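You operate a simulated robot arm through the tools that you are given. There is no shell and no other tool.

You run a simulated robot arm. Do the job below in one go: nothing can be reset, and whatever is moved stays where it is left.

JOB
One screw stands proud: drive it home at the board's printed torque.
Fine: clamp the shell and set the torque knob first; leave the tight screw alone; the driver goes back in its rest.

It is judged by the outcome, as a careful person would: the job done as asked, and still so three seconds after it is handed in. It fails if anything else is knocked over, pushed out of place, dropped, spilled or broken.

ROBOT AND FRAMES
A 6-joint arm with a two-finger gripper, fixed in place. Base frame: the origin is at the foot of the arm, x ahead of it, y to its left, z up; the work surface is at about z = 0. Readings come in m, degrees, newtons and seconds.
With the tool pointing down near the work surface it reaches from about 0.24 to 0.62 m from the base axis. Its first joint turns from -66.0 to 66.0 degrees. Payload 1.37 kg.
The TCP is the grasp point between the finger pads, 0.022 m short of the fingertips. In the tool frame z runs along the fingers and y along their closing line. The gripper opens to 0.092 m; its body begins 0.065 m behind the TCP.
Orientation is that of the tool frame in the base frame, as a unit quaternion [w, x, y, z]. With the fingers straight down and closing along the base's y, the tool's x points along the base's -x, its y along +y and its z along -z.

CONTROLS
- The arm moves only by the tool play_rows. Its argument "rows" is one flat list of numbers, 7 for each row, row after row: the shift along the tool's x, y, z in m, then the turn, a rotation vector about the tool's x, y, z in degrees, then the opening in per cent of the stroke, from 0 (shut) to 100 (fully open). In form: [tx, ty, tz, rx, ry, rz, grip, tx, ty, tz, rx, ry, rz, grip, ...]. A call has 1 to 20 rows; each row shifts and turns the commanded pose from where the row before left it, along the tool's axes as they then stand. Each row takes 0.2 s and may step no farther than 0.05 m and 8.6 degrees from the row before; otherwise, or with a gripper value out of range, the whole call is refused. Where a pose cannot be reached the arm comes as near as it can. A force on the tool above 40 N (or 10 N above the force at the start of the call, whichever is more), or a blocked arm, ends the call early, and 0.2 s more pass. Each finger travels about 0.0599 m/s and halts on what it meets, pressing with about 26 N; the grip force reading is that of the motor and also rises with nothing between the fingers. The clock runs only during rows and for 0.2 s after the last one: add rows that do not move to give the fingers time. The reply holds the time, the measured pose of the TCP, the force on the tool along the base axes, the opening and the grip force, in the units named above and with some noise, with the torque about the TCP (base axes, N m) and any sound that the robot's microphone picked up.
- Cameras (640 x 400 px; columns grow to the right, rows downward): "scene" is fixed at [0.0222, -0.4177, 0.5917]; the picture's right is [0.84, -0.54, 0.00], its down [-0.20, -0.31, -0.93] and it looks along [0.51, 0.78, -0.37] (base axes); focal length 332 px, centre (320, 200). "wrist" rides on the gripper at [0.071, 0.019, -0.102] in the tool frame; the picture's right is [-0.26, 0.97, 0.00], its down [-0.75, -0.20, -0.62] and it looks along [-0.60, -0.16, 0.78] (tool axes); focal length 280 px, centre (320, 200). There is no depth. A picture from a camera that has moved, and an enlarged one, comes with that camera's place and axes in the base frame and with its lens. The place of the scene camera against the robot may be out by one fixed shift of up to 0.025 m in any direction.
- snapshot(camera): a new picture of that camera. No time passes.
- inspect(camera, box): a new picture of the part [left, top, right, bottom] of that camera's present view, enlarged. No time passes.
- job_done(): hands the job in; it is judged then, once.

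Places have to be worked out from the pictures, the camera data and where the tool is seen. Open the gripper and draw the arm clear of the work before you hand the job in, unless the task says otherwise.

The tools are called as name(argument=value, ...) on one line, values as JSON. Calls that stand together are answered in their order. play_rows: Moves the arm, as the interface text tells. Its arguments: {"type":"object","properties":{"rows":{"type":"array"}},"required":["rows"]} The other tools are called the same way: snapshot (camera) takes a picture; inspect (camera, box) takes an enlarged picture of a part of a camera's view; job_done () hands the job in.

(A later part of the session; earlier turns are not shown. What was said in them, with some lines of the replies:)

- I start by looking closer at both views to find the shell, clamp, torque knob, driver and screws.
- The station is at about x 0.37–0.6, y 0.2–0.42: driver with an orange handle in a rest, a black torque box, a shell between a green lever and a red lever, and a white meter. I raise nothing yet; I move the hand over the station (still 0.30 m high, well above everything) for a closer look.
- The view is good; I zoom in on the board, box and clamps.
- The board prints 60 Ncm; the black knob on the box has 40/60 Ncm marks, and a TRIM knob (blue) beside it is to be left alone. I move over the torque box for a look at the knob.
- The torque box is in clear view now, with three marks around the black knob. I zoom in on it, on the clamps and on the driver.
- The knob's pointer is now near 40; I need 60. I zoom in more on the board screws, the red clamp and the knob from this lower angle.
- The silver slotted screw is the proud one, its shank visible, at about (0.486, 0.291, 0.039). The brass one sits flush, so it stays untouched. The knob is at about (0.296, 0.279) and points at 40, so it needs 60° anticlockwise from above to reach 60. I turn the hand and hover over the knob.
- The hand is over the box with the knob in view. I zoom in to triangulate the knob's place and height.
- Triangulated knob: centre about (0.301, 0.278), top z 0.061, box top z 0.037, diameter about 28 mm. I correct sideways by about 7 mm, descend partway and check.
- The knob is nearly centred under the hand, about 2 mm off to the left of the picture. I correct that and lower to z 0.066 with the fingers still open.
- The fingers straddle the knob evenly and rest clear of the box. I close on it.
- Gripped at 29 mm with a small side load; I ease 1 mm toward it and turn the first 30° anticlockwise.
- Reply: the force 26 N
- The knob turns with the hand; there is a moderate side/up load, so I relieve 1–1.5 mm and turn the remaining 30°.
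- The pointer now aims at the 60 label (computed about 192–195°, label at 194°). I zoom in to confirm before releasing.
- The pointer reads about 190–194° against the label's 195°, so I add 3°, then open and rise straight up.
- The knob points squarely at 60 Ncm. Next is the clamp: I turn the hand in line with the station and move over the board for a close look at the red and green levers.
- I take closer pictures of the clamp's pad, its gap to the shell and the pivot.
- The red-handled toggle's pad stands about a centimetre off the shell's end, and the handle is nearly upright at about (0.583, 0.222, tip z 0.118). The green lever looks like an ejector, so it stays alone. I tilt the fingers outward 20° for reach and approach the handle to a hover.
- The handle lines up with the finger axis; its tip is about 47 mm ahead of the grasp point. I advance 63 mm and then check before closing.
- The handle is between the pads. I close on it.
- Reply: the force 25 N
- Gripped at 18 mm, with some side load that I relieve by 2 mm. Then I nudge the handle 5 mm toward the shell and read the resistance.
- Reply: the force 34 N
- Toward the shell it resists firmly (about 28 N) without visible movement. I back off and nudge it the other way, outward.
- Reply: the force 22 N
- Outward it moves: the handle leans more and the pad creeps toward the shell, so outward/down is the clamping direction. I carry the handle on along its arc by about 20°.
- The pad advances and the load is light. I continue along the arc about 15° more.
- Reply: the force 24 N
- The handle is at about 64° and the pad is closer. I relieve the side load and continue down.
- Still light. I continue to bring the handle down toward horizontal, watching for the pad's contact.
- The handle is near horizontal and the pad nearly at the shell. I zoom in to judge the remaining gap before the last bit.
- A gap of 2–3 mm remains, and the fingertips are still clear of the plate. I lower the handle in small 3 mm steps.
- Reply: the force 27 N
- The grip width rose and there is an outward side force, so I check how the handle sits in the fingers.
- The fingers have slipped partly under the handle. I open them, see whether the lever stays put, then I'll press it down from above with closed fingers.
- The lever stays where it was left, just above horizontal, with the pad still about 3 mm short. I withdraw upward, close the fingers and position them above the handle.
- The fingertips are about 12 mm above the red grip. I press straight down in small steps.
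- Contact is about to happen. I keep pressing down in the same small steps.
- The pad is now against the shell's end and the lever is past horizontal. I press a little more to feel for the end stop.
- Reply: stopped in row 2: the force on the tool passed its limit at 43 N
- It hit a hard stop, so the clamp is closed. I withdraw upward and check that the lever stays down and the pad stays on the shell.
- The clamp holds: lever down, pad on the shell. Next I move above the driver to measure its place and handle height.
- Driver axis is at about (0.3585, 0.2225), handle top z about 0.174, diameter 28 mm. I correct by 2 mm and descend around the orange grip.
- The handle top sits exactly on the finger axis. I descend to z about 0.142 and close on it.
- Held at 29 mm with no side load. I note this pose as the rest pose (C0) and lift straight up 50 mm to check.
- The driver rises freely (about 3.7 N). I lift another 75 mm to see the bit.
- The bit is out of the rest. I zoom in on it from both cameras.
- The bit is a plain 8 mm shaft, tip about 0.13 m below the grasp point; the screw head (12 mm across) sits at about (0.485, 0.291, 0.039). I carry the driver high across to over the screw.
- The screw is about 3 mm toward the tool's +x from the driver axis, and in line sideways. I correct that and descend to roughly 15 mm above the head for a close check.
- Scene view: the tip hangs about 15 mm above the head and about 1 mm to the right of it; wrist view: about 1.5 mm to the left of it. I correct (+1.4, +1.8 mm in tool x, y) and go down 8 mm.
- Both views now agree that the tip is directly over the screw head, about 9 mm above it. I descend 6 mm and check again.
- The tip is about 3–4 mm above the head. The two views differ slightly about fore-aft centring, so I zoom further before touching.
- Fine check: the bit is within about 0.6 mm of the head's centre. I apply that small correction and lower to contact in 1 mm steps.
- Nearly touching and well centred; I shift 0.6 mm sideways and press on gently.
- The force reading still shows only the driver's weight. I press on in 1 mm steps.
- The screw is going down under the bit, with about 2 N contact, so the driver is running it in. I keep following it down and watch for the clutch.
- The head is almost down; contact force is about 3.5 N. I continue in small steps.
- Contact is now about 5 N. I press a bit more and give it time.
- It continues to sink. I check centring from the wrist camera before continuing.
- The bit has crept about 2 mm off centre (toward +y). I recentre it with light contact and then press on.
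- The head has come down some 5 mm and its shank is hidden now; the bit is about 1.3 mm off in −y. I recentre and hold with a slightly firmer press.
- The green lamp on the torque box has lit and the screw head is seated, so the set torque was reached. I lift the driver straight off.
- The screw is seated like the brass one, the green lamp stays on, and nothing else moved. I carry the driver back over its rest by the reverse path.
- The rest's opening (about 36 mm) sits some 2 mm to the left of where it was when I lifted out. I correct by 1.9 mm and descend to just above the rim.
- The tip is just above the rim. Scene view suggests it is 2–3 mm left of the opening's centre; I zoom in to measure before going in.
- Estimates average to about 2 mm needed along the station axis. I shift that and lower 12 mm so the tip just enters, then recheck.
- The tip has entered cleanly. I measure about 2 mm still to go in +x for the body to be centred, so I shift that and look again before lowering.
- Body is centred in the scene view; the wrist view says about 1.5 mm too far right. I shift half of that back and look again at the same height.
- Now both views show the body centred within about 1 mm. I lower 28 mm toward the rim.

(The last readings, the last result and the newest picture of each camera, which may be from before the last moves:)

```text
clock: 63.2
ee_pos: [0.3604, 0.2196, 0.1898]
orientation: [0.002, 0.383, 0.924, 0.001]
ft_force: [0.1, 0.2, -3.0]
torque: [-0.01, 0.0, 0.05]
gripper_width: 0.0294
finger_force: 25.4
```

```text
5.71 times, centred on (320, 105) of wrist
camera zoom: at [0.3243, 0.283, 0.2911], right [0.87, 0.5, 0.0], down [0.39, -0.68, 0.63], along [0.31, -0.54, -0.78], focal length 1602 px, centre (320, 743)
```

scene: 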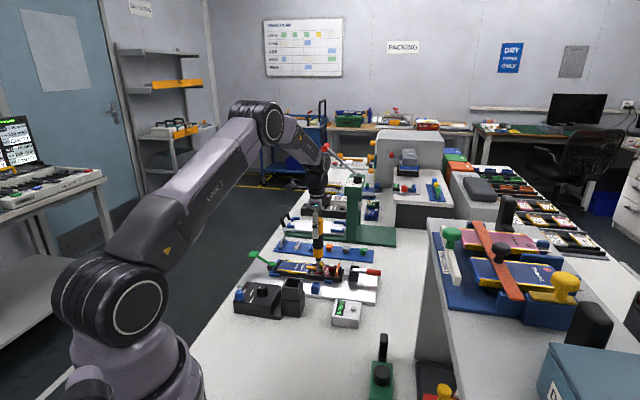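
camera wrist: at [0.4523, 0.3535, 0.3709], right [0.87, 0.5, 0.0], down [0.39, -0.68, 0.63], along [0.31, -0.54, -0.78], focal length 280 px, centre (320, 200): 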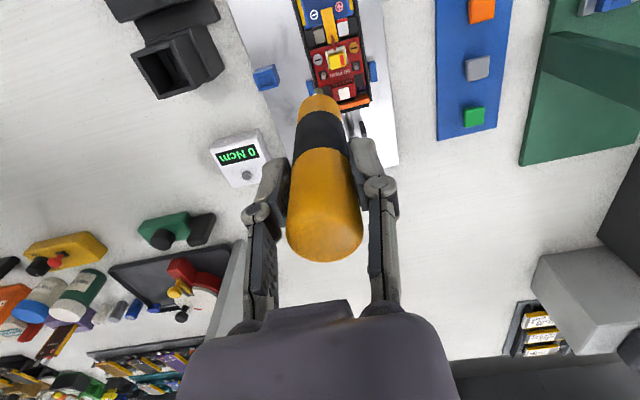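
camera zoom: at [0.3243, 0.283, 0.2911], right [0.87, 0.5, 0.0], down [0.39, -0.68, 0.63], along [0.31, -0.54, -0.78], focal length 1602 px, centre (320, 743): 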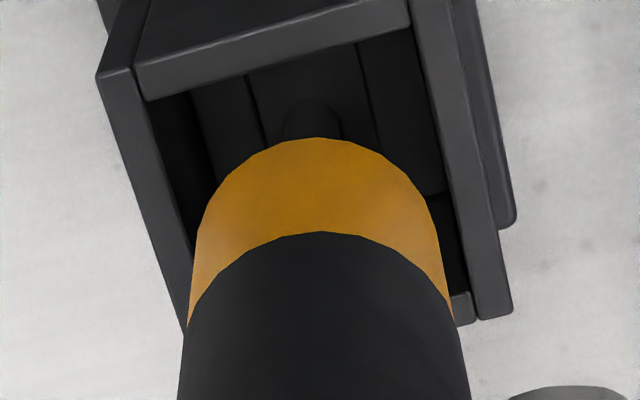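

At the rim the body is about 2 mm too far toward +station-axis (scene right). I shift back 2 mm and check at the same height.

play_rows(rows=[0.002, 0.0003, 0, 0, 0, 0, 10, 0, 0, 0, 0, 0, 0, 10, 0, 0, 0, 0, 0, 0, 10])

inspect(camera="scene", box=[276, 252, 308, 290])

inspect(camera="wrist", box=[280, 70, 360, 140])

```text
clock: 64.0
ee_pos: [0.3607, 0.2205, 0.1892]
orientation: [0.001, 0.382, 0.924, 0.002]
ft_force: [-0.2, -0.2, -2.7]
torque: [0.02, 0.01, -0.02]
gripper_width: 0.0295
finger_force: 25.5
```

```text
10.53 times, centred on (292, 271) of scene
camera zoom: at [0.0223, -0.4177, 0.5917], right [0.84, -0.54, 0.0], down [-0.2, -0.31, -0.93], along [0.51, 0.78, -0.37], focal length 3492 px, centre (615, -547)
```

zoom: 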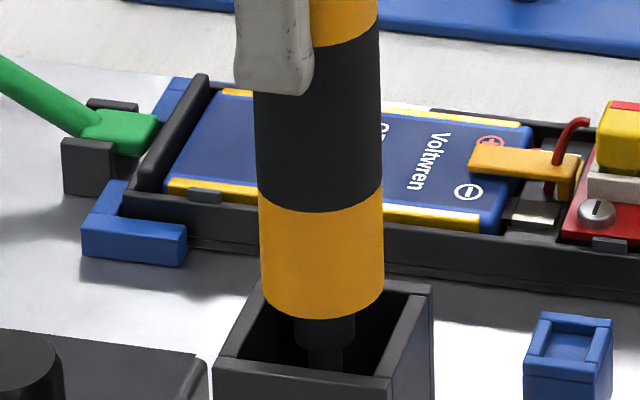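

```text
5.71 times, centred on (320, 105) of wrist
camera zoom: at [0.3222, 0.2844, 0.2912], right [0.87, 0.5, 0.0], down [0.39, -0.68, 0.63], along [0.31, -0.54, -0.78], focal length 1602 px, centre (320, 743)
```

zoom: 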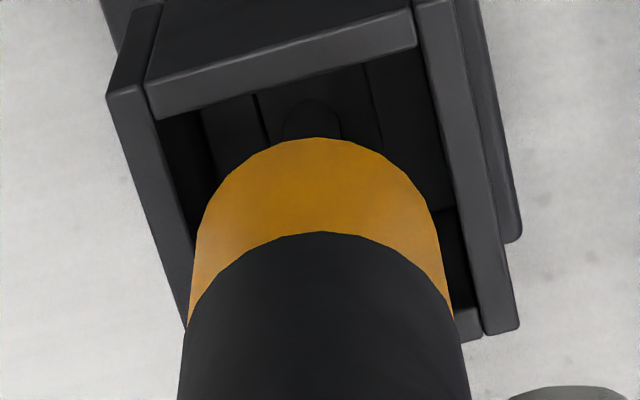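

Centred in both views. I lower in 4 mm steps into the rest, watching the forces.

play_rows(rows=[0, 0, 0.004, 0, 0, 0, 10, 0, 0, 0.004, 0, 0, 0, 10, 0, 0, 0.004, 0, 0, 0, 10, 0, 0, 0, 0, 0, 0, 10])

inspect(camera="scene", box=[276, 252, 308, 290])

inspect(camera="wrist", box=[280, 70, 360, 140])

```text
clock: 65.0
ee_pos: [0.3583, 0.2221, 0.1764]
orientation: [0.001, 0.383, 0.924, 0.002]
ft_force: [0.2, -0.4, -3.1]
torque: [0.05, -0.05, 0.03]
gripper_width: 0.0294
finger_force: 26.0
```

```text
10.53 times, centred on (292, 271) of scene
camera zoom: at [0.0223, -0.4177, 0.5917], right [0.84, -0.54, 0.0], down [-0.2, -0.31, -0.93], along [0.51, 0.78, -0.37], focal length 3492 px, centre (615, -547)
```

zoom: 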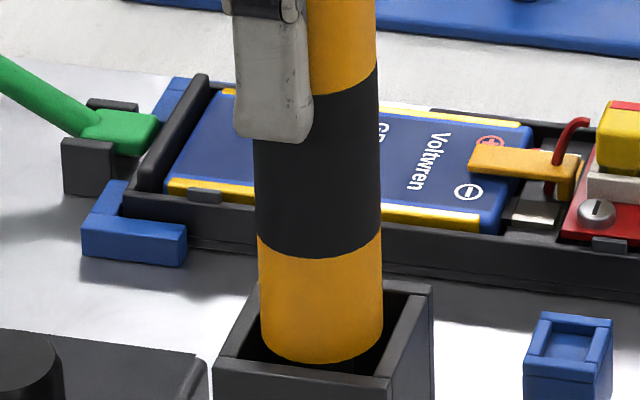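

```text
5.71 times, centred on (320, 105) of wrist
camera zoom: at [0.3218, 0.2849, 0.2781], right [0.87, 0.5, 0.0], down [0.39, -0.68, 0.63], along [0.31, -0.54, -0.78], focal length 1602 px, centre (320, 743)
```

zoom: 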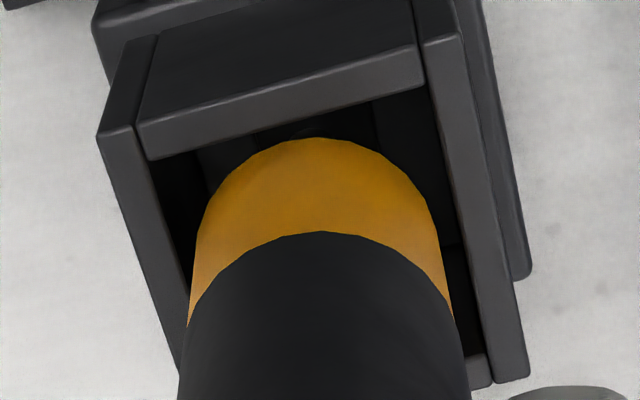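

The body is inside the opening with no side force. I continue down 24 mm in small steps.

play_rows(rows=[0, 0, 0.005, 0, 0, 0, 10, 0, 0, 0.005, 0, 0, 0, 10, 0, 0, 0.005, 0, 0, 0, 10, 0, 0, 0.005, 0, 0, 0, 10, 0, 0, 0.004, 0, 0, 0, 10, 0, 0, 0, 0, 0, 0, 10])

inspect(camera="scene", box=[266, 242, 318, 300])

```text
clock: 66.4
ee_pos: [0.3589, 0.2221, 0.154]
orientation: [0.002, 0.383, 0.924, 0.002]
ft_force: [0.2, 0.3, -2.9]
torque: [0.0, 0.01, 0.01]
gripper_width: 0.0293
finger_force: 25.4
```

```text
6.90 times, centred on (292, 271) of scene
camera zoom: at [0.0223, -0.4177, 0.5917], right [0.84, -0.54, 0.0], down [-0.2, -0.31, -0.93], along [0.51, 0.78, -0.37], focal length 2288 px, centre (513, -290)
```

zoom: 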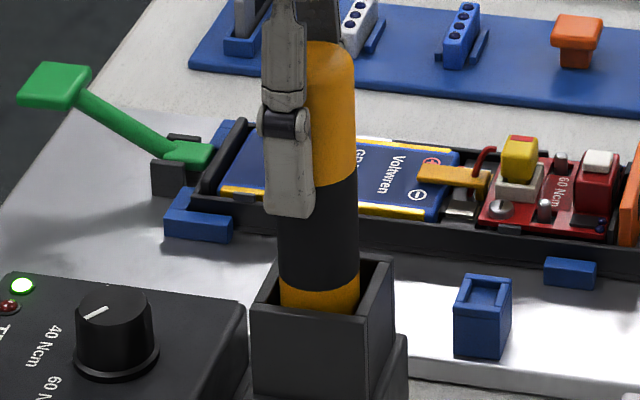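

Sliding in freely. About 10 mm remain; I go down in 2–3 mm steps until the weight comes off.

play_rows(rows=[0, 0, 0.003, 0, 0, 0, 10, 0, 0, 0.003, 0, 0, 0, 10, 0, 0, 0.003, 0, 0, 0, 10, 0, 0, 0, 0, 0, 0, 10])

inspect(camera="scene", box=[266, 242, 318, 300])

```text
clock: 67.4
ee_pos: [0.3587, 0.2217, 0.1432]
orientation: [0.002, 0.382, 0.924, 0.002]
ft_force: [-0.4, -0.3, -3.0]
torque: [-0.02, 0.02, 0.01]
gripper_width: 0.0294
finger_force: 25.4
```

```text
6.90 times, centred on (292, 271) of scene
camera zoom: at [0.0223, -0.4177, 0.5917], right [0.84, -0.54, 0.0], down [-0.2, -0.31, -0.93], along [0.51, 0.78, -0.37], focal length 2288 px, centre (513, -290)
```

zoom: 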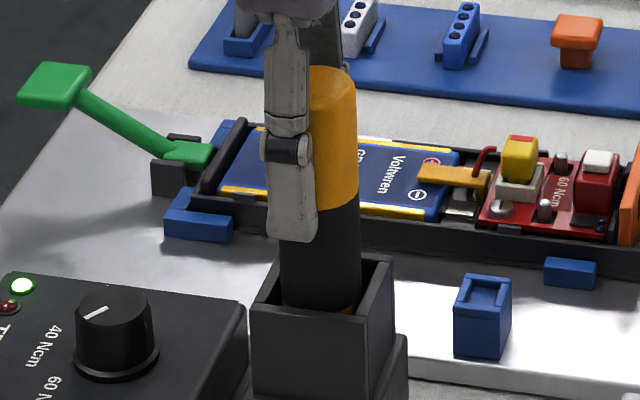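

Still hanging freely; the original grasp height was about 0.141. I lower in 1 mm steps to find the floor.

play_rows(rows=[0, 0, 0.001, 0, 0, 0, 10, 0, 0, 0.001, 0, 0, 0, 10, 0, 0, 0.001, 0, 0, 0, 10, 0, 0, 0, 0, 0, 0, 10])

```text
clock: 68.4
ee_pos: [0.3587, 0.2211, 0.1415]
orientation: [0.002, 0.383, 0.924, 0.001]
ft_force: [1.5, -2.2, 5.0]
torque: [-0.13, -0.15, -0.07]
gripper_width: 0.0293
finger_force: 26.0
```

The driver has touched the floor of the rest. I open the fingers and look before withdrawing.

play_rows(rows=[0, 0, -0.0005, 0, 0, 0, 35, 0, 0, 0, 0, 0, 0, 50, 0, 0, 0, 0, 0, 0, 60, 0, 0, 0, 0, 0, 0, 60])

inspect(camera="scene", box=[256, 242, 328, 310])

snapshot(camera="wrist")

```text
clock: 69.4
ee_pos: [0.3582, 0.2197, 0.1417]
orientation: [0.002, 0.383, 0.924, 0.002]
ft_force: [-0.1, -1.2, 0.3]
torque: [0.02, 0.01, -0.02]
gripper_width: 0.0549
finger_force: 0.1
```

```text
5.88 times, centred on (292, 276) of scene
camera zoom: at [0.0222, -0.4177, 0.5917], right [0.84, -0.54, 0.0], down [-0.2, -0.31, -0.93], along [0.51, 0.78, -0.37], focal length 1952 px, centre (485, -247)
```

zoom: 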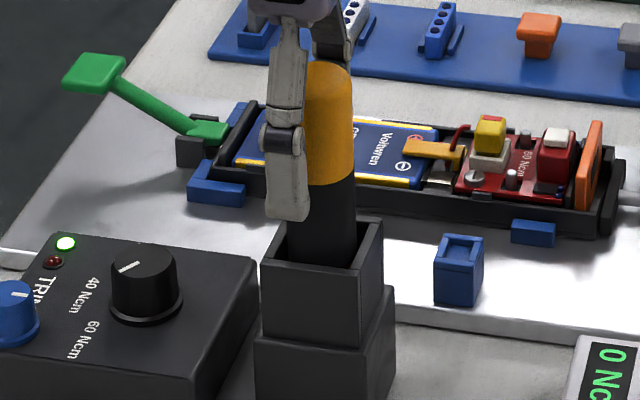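

```text
taken
camera wrist: at [0.3217, 0.2846, 0.2428], right [0.87, 0.5, 0.0], down [0.39, -0.68, 0.63], along [0.31, -0.54, -0.78], focal length 280 px, centre (320, 200)
```

wrist: 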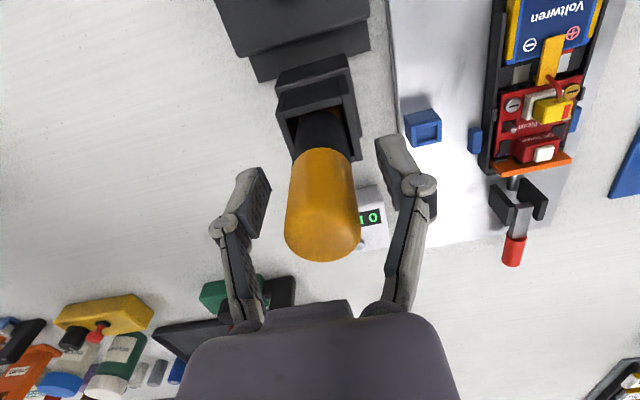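

The driver stands in its rest, fingers clear on both sides. I rise straight up, well above it.

play_rows(rows=[0, 0, -0.01, 0, 0, 0, 60, 0, 0, -0.03, 0, 0, 0, 60, 0, 0, -0.04, 0, 0, 0, 60, 0, 0, -0.04, 0, 0, 0, 60, 0, 0, -0.04, 0, 0, 0, 60, 0, 0, 0, 0, 0, 0, 60])

inspect(camera="scene", box=[226, 232, 390, 340])

snapshot(camera="wrist")

```text
clock: 70.8
ee_pos: [0.3577, 0.2204, 0.3039]
orientation: [0.001, 0.382, 0.924, 0.002]
ft_force: [0.5, 0.0, 1.0]
torque: [0.02, 0.0, 0.03]
gripper_width: 0.055
finger_force: 0.2
```

```text
3.70 times, centred on (308, 286) of scene
camera zoom: at [0.0222, -0.4177, 0.5917], right [0.84, -0.54, 0.0], down [-0.2, -0.31, -0.93], along [0.51, 0.78, -0.37], focal length 1229 px, centre (364, -118)
```

zoom: 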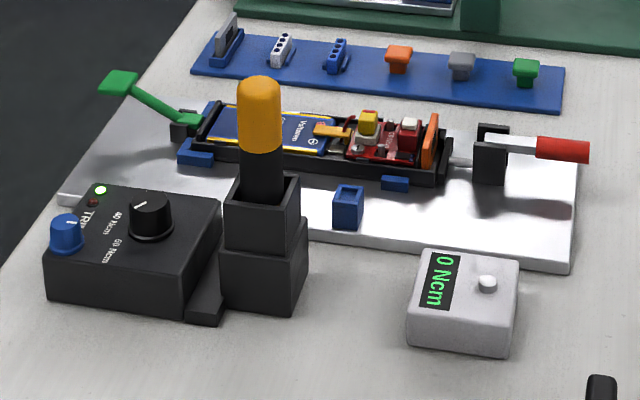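

```text
taken
camera wrist: at [0.3201, 0.2844, 0.4053], right [0.87, 0.5, 0.0], down [0.39, -0.68, 0.63], along [0.31, -0.54, -0.78], focal length 280 px, centre (320, 200)
```

wrist: 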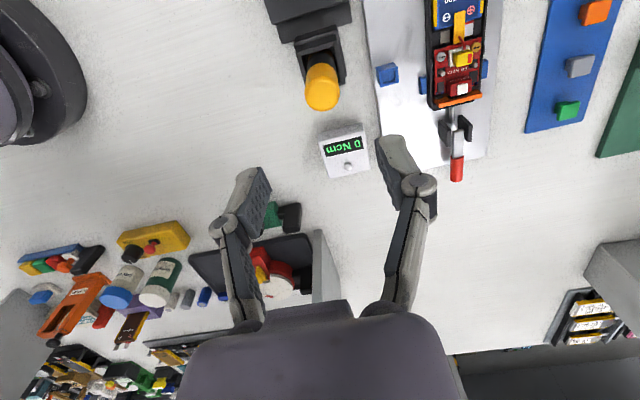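

The driver is back in its rest, the green lamp is on, and the clamp is closed. I do a final close look at the screws, shell and knob, and draw the arm back clear.

inspect(camera="scene", box=[300, 255, 348, 285])

inspect(camera="wrist", box=[420, 20, 500, 110])

inspect(camera="scene", box=[230, 270, 300, 330])

play_rows(rows=[0.02, -0.02, -0.03, 0, 0, 0, 80, 0.02, -0.03, -0.02, 0, 0, 0, 100, 0.02, -0.03, -0.02, 0, 0, 0, 100, 0, 0, 0, 0, 0, 0, 100])

```text
13.33 times, centred on (324, 270) of scene
camera zoom: at [0.0222, -0.4177, 0.5917], right [0.84, -0.54, 0.0], down [-0.2, -0.31, -0.93], along [0.51, 0.78, -0.37], focal length 4424 px, centre (267, -733)
```

zoom: 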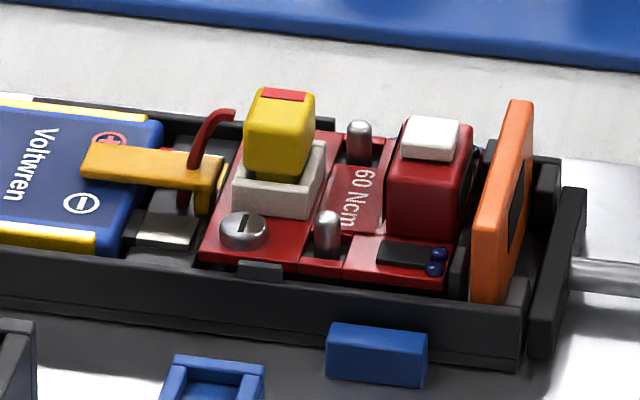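

```text
4.44 times, centred on (460, 65) of wrist
camera zoom: at [0.3201, 0.2844, 0.4053], right [0.87, 0.5, 0.0], down [0.39, -0.68, 0.63], along [0.31, -0.54, -0.78], focal length 1246 px, centre (-302, 800)
```

zoom: 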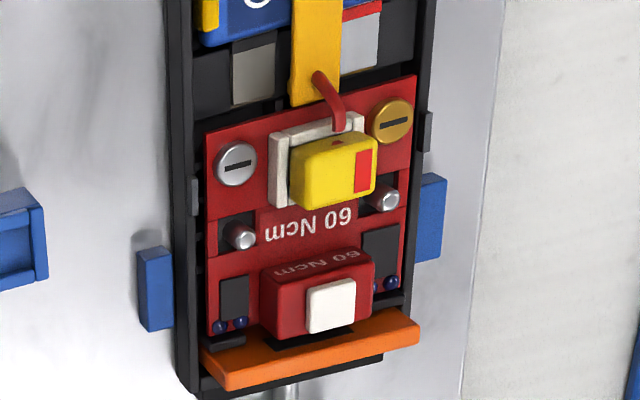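

```text
6.67 times, centred on (265, 300) of scene
camera zoom: at [0.0222, -0.4177, 0.5917], right [0.84, -0.54, 0.0], down [-0.2, -0.31, -0.93], along [0.51, 0.78, -0.37], focal length 2212 px, centre (687, -467)
```

zoom: 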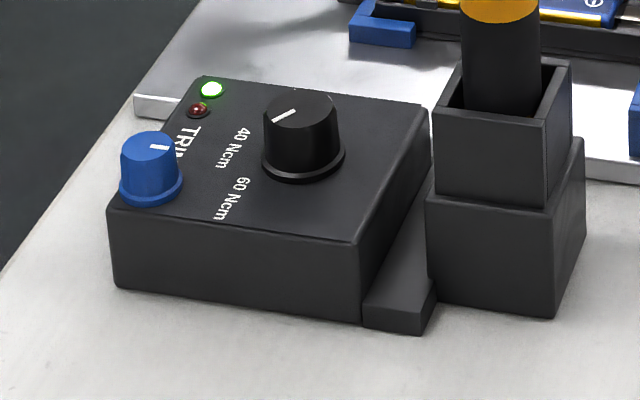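

```text
clock: 71.8
ee_pos: [0.262, 0.206, 0.3757]
orientation: [0.001, 0.383, 0.924, 0.001]
ft_force: [-0.4, -0.1, 0.5]
torque: [-0.01, 0.0, -0.02]
gripper_width: 0.0925
finger_force: 0.0
```

The silver screw sits flush at 60 Ncm with the green lamp lit. The shell is clamped, the brass screw and TRIM knob are untouched, the driver is in its rest, and the arm is clear with its gripper open. I hand the job in.

job_done()

```text
The job is handed in.
```

The proud silver screw is driven home at the board's printed 60 Ncm. The green lamp on the torque box lit when the screw seated, and it was still on at my last look.

- **Clamp:** the shell is held by the red-handled toggle clamp. The lever is down at its stop and the pad is against the shell. I left it clamped, since you didn't ask for it to be released.
- **Torque knob:** I turned it from 40 to 60 Ncm before driving. The TRIM knob was not touched.
- **Tight screw:** the brass screw was left alone.
- **Driver:** it is back in its rest.

The white meter read 0 Ncm throughout, so the green lamp is the only sign that the set torque was reached. Nothing was knocked over or moved out of place in any view I took. The arm is clear of the work with the gripper open.
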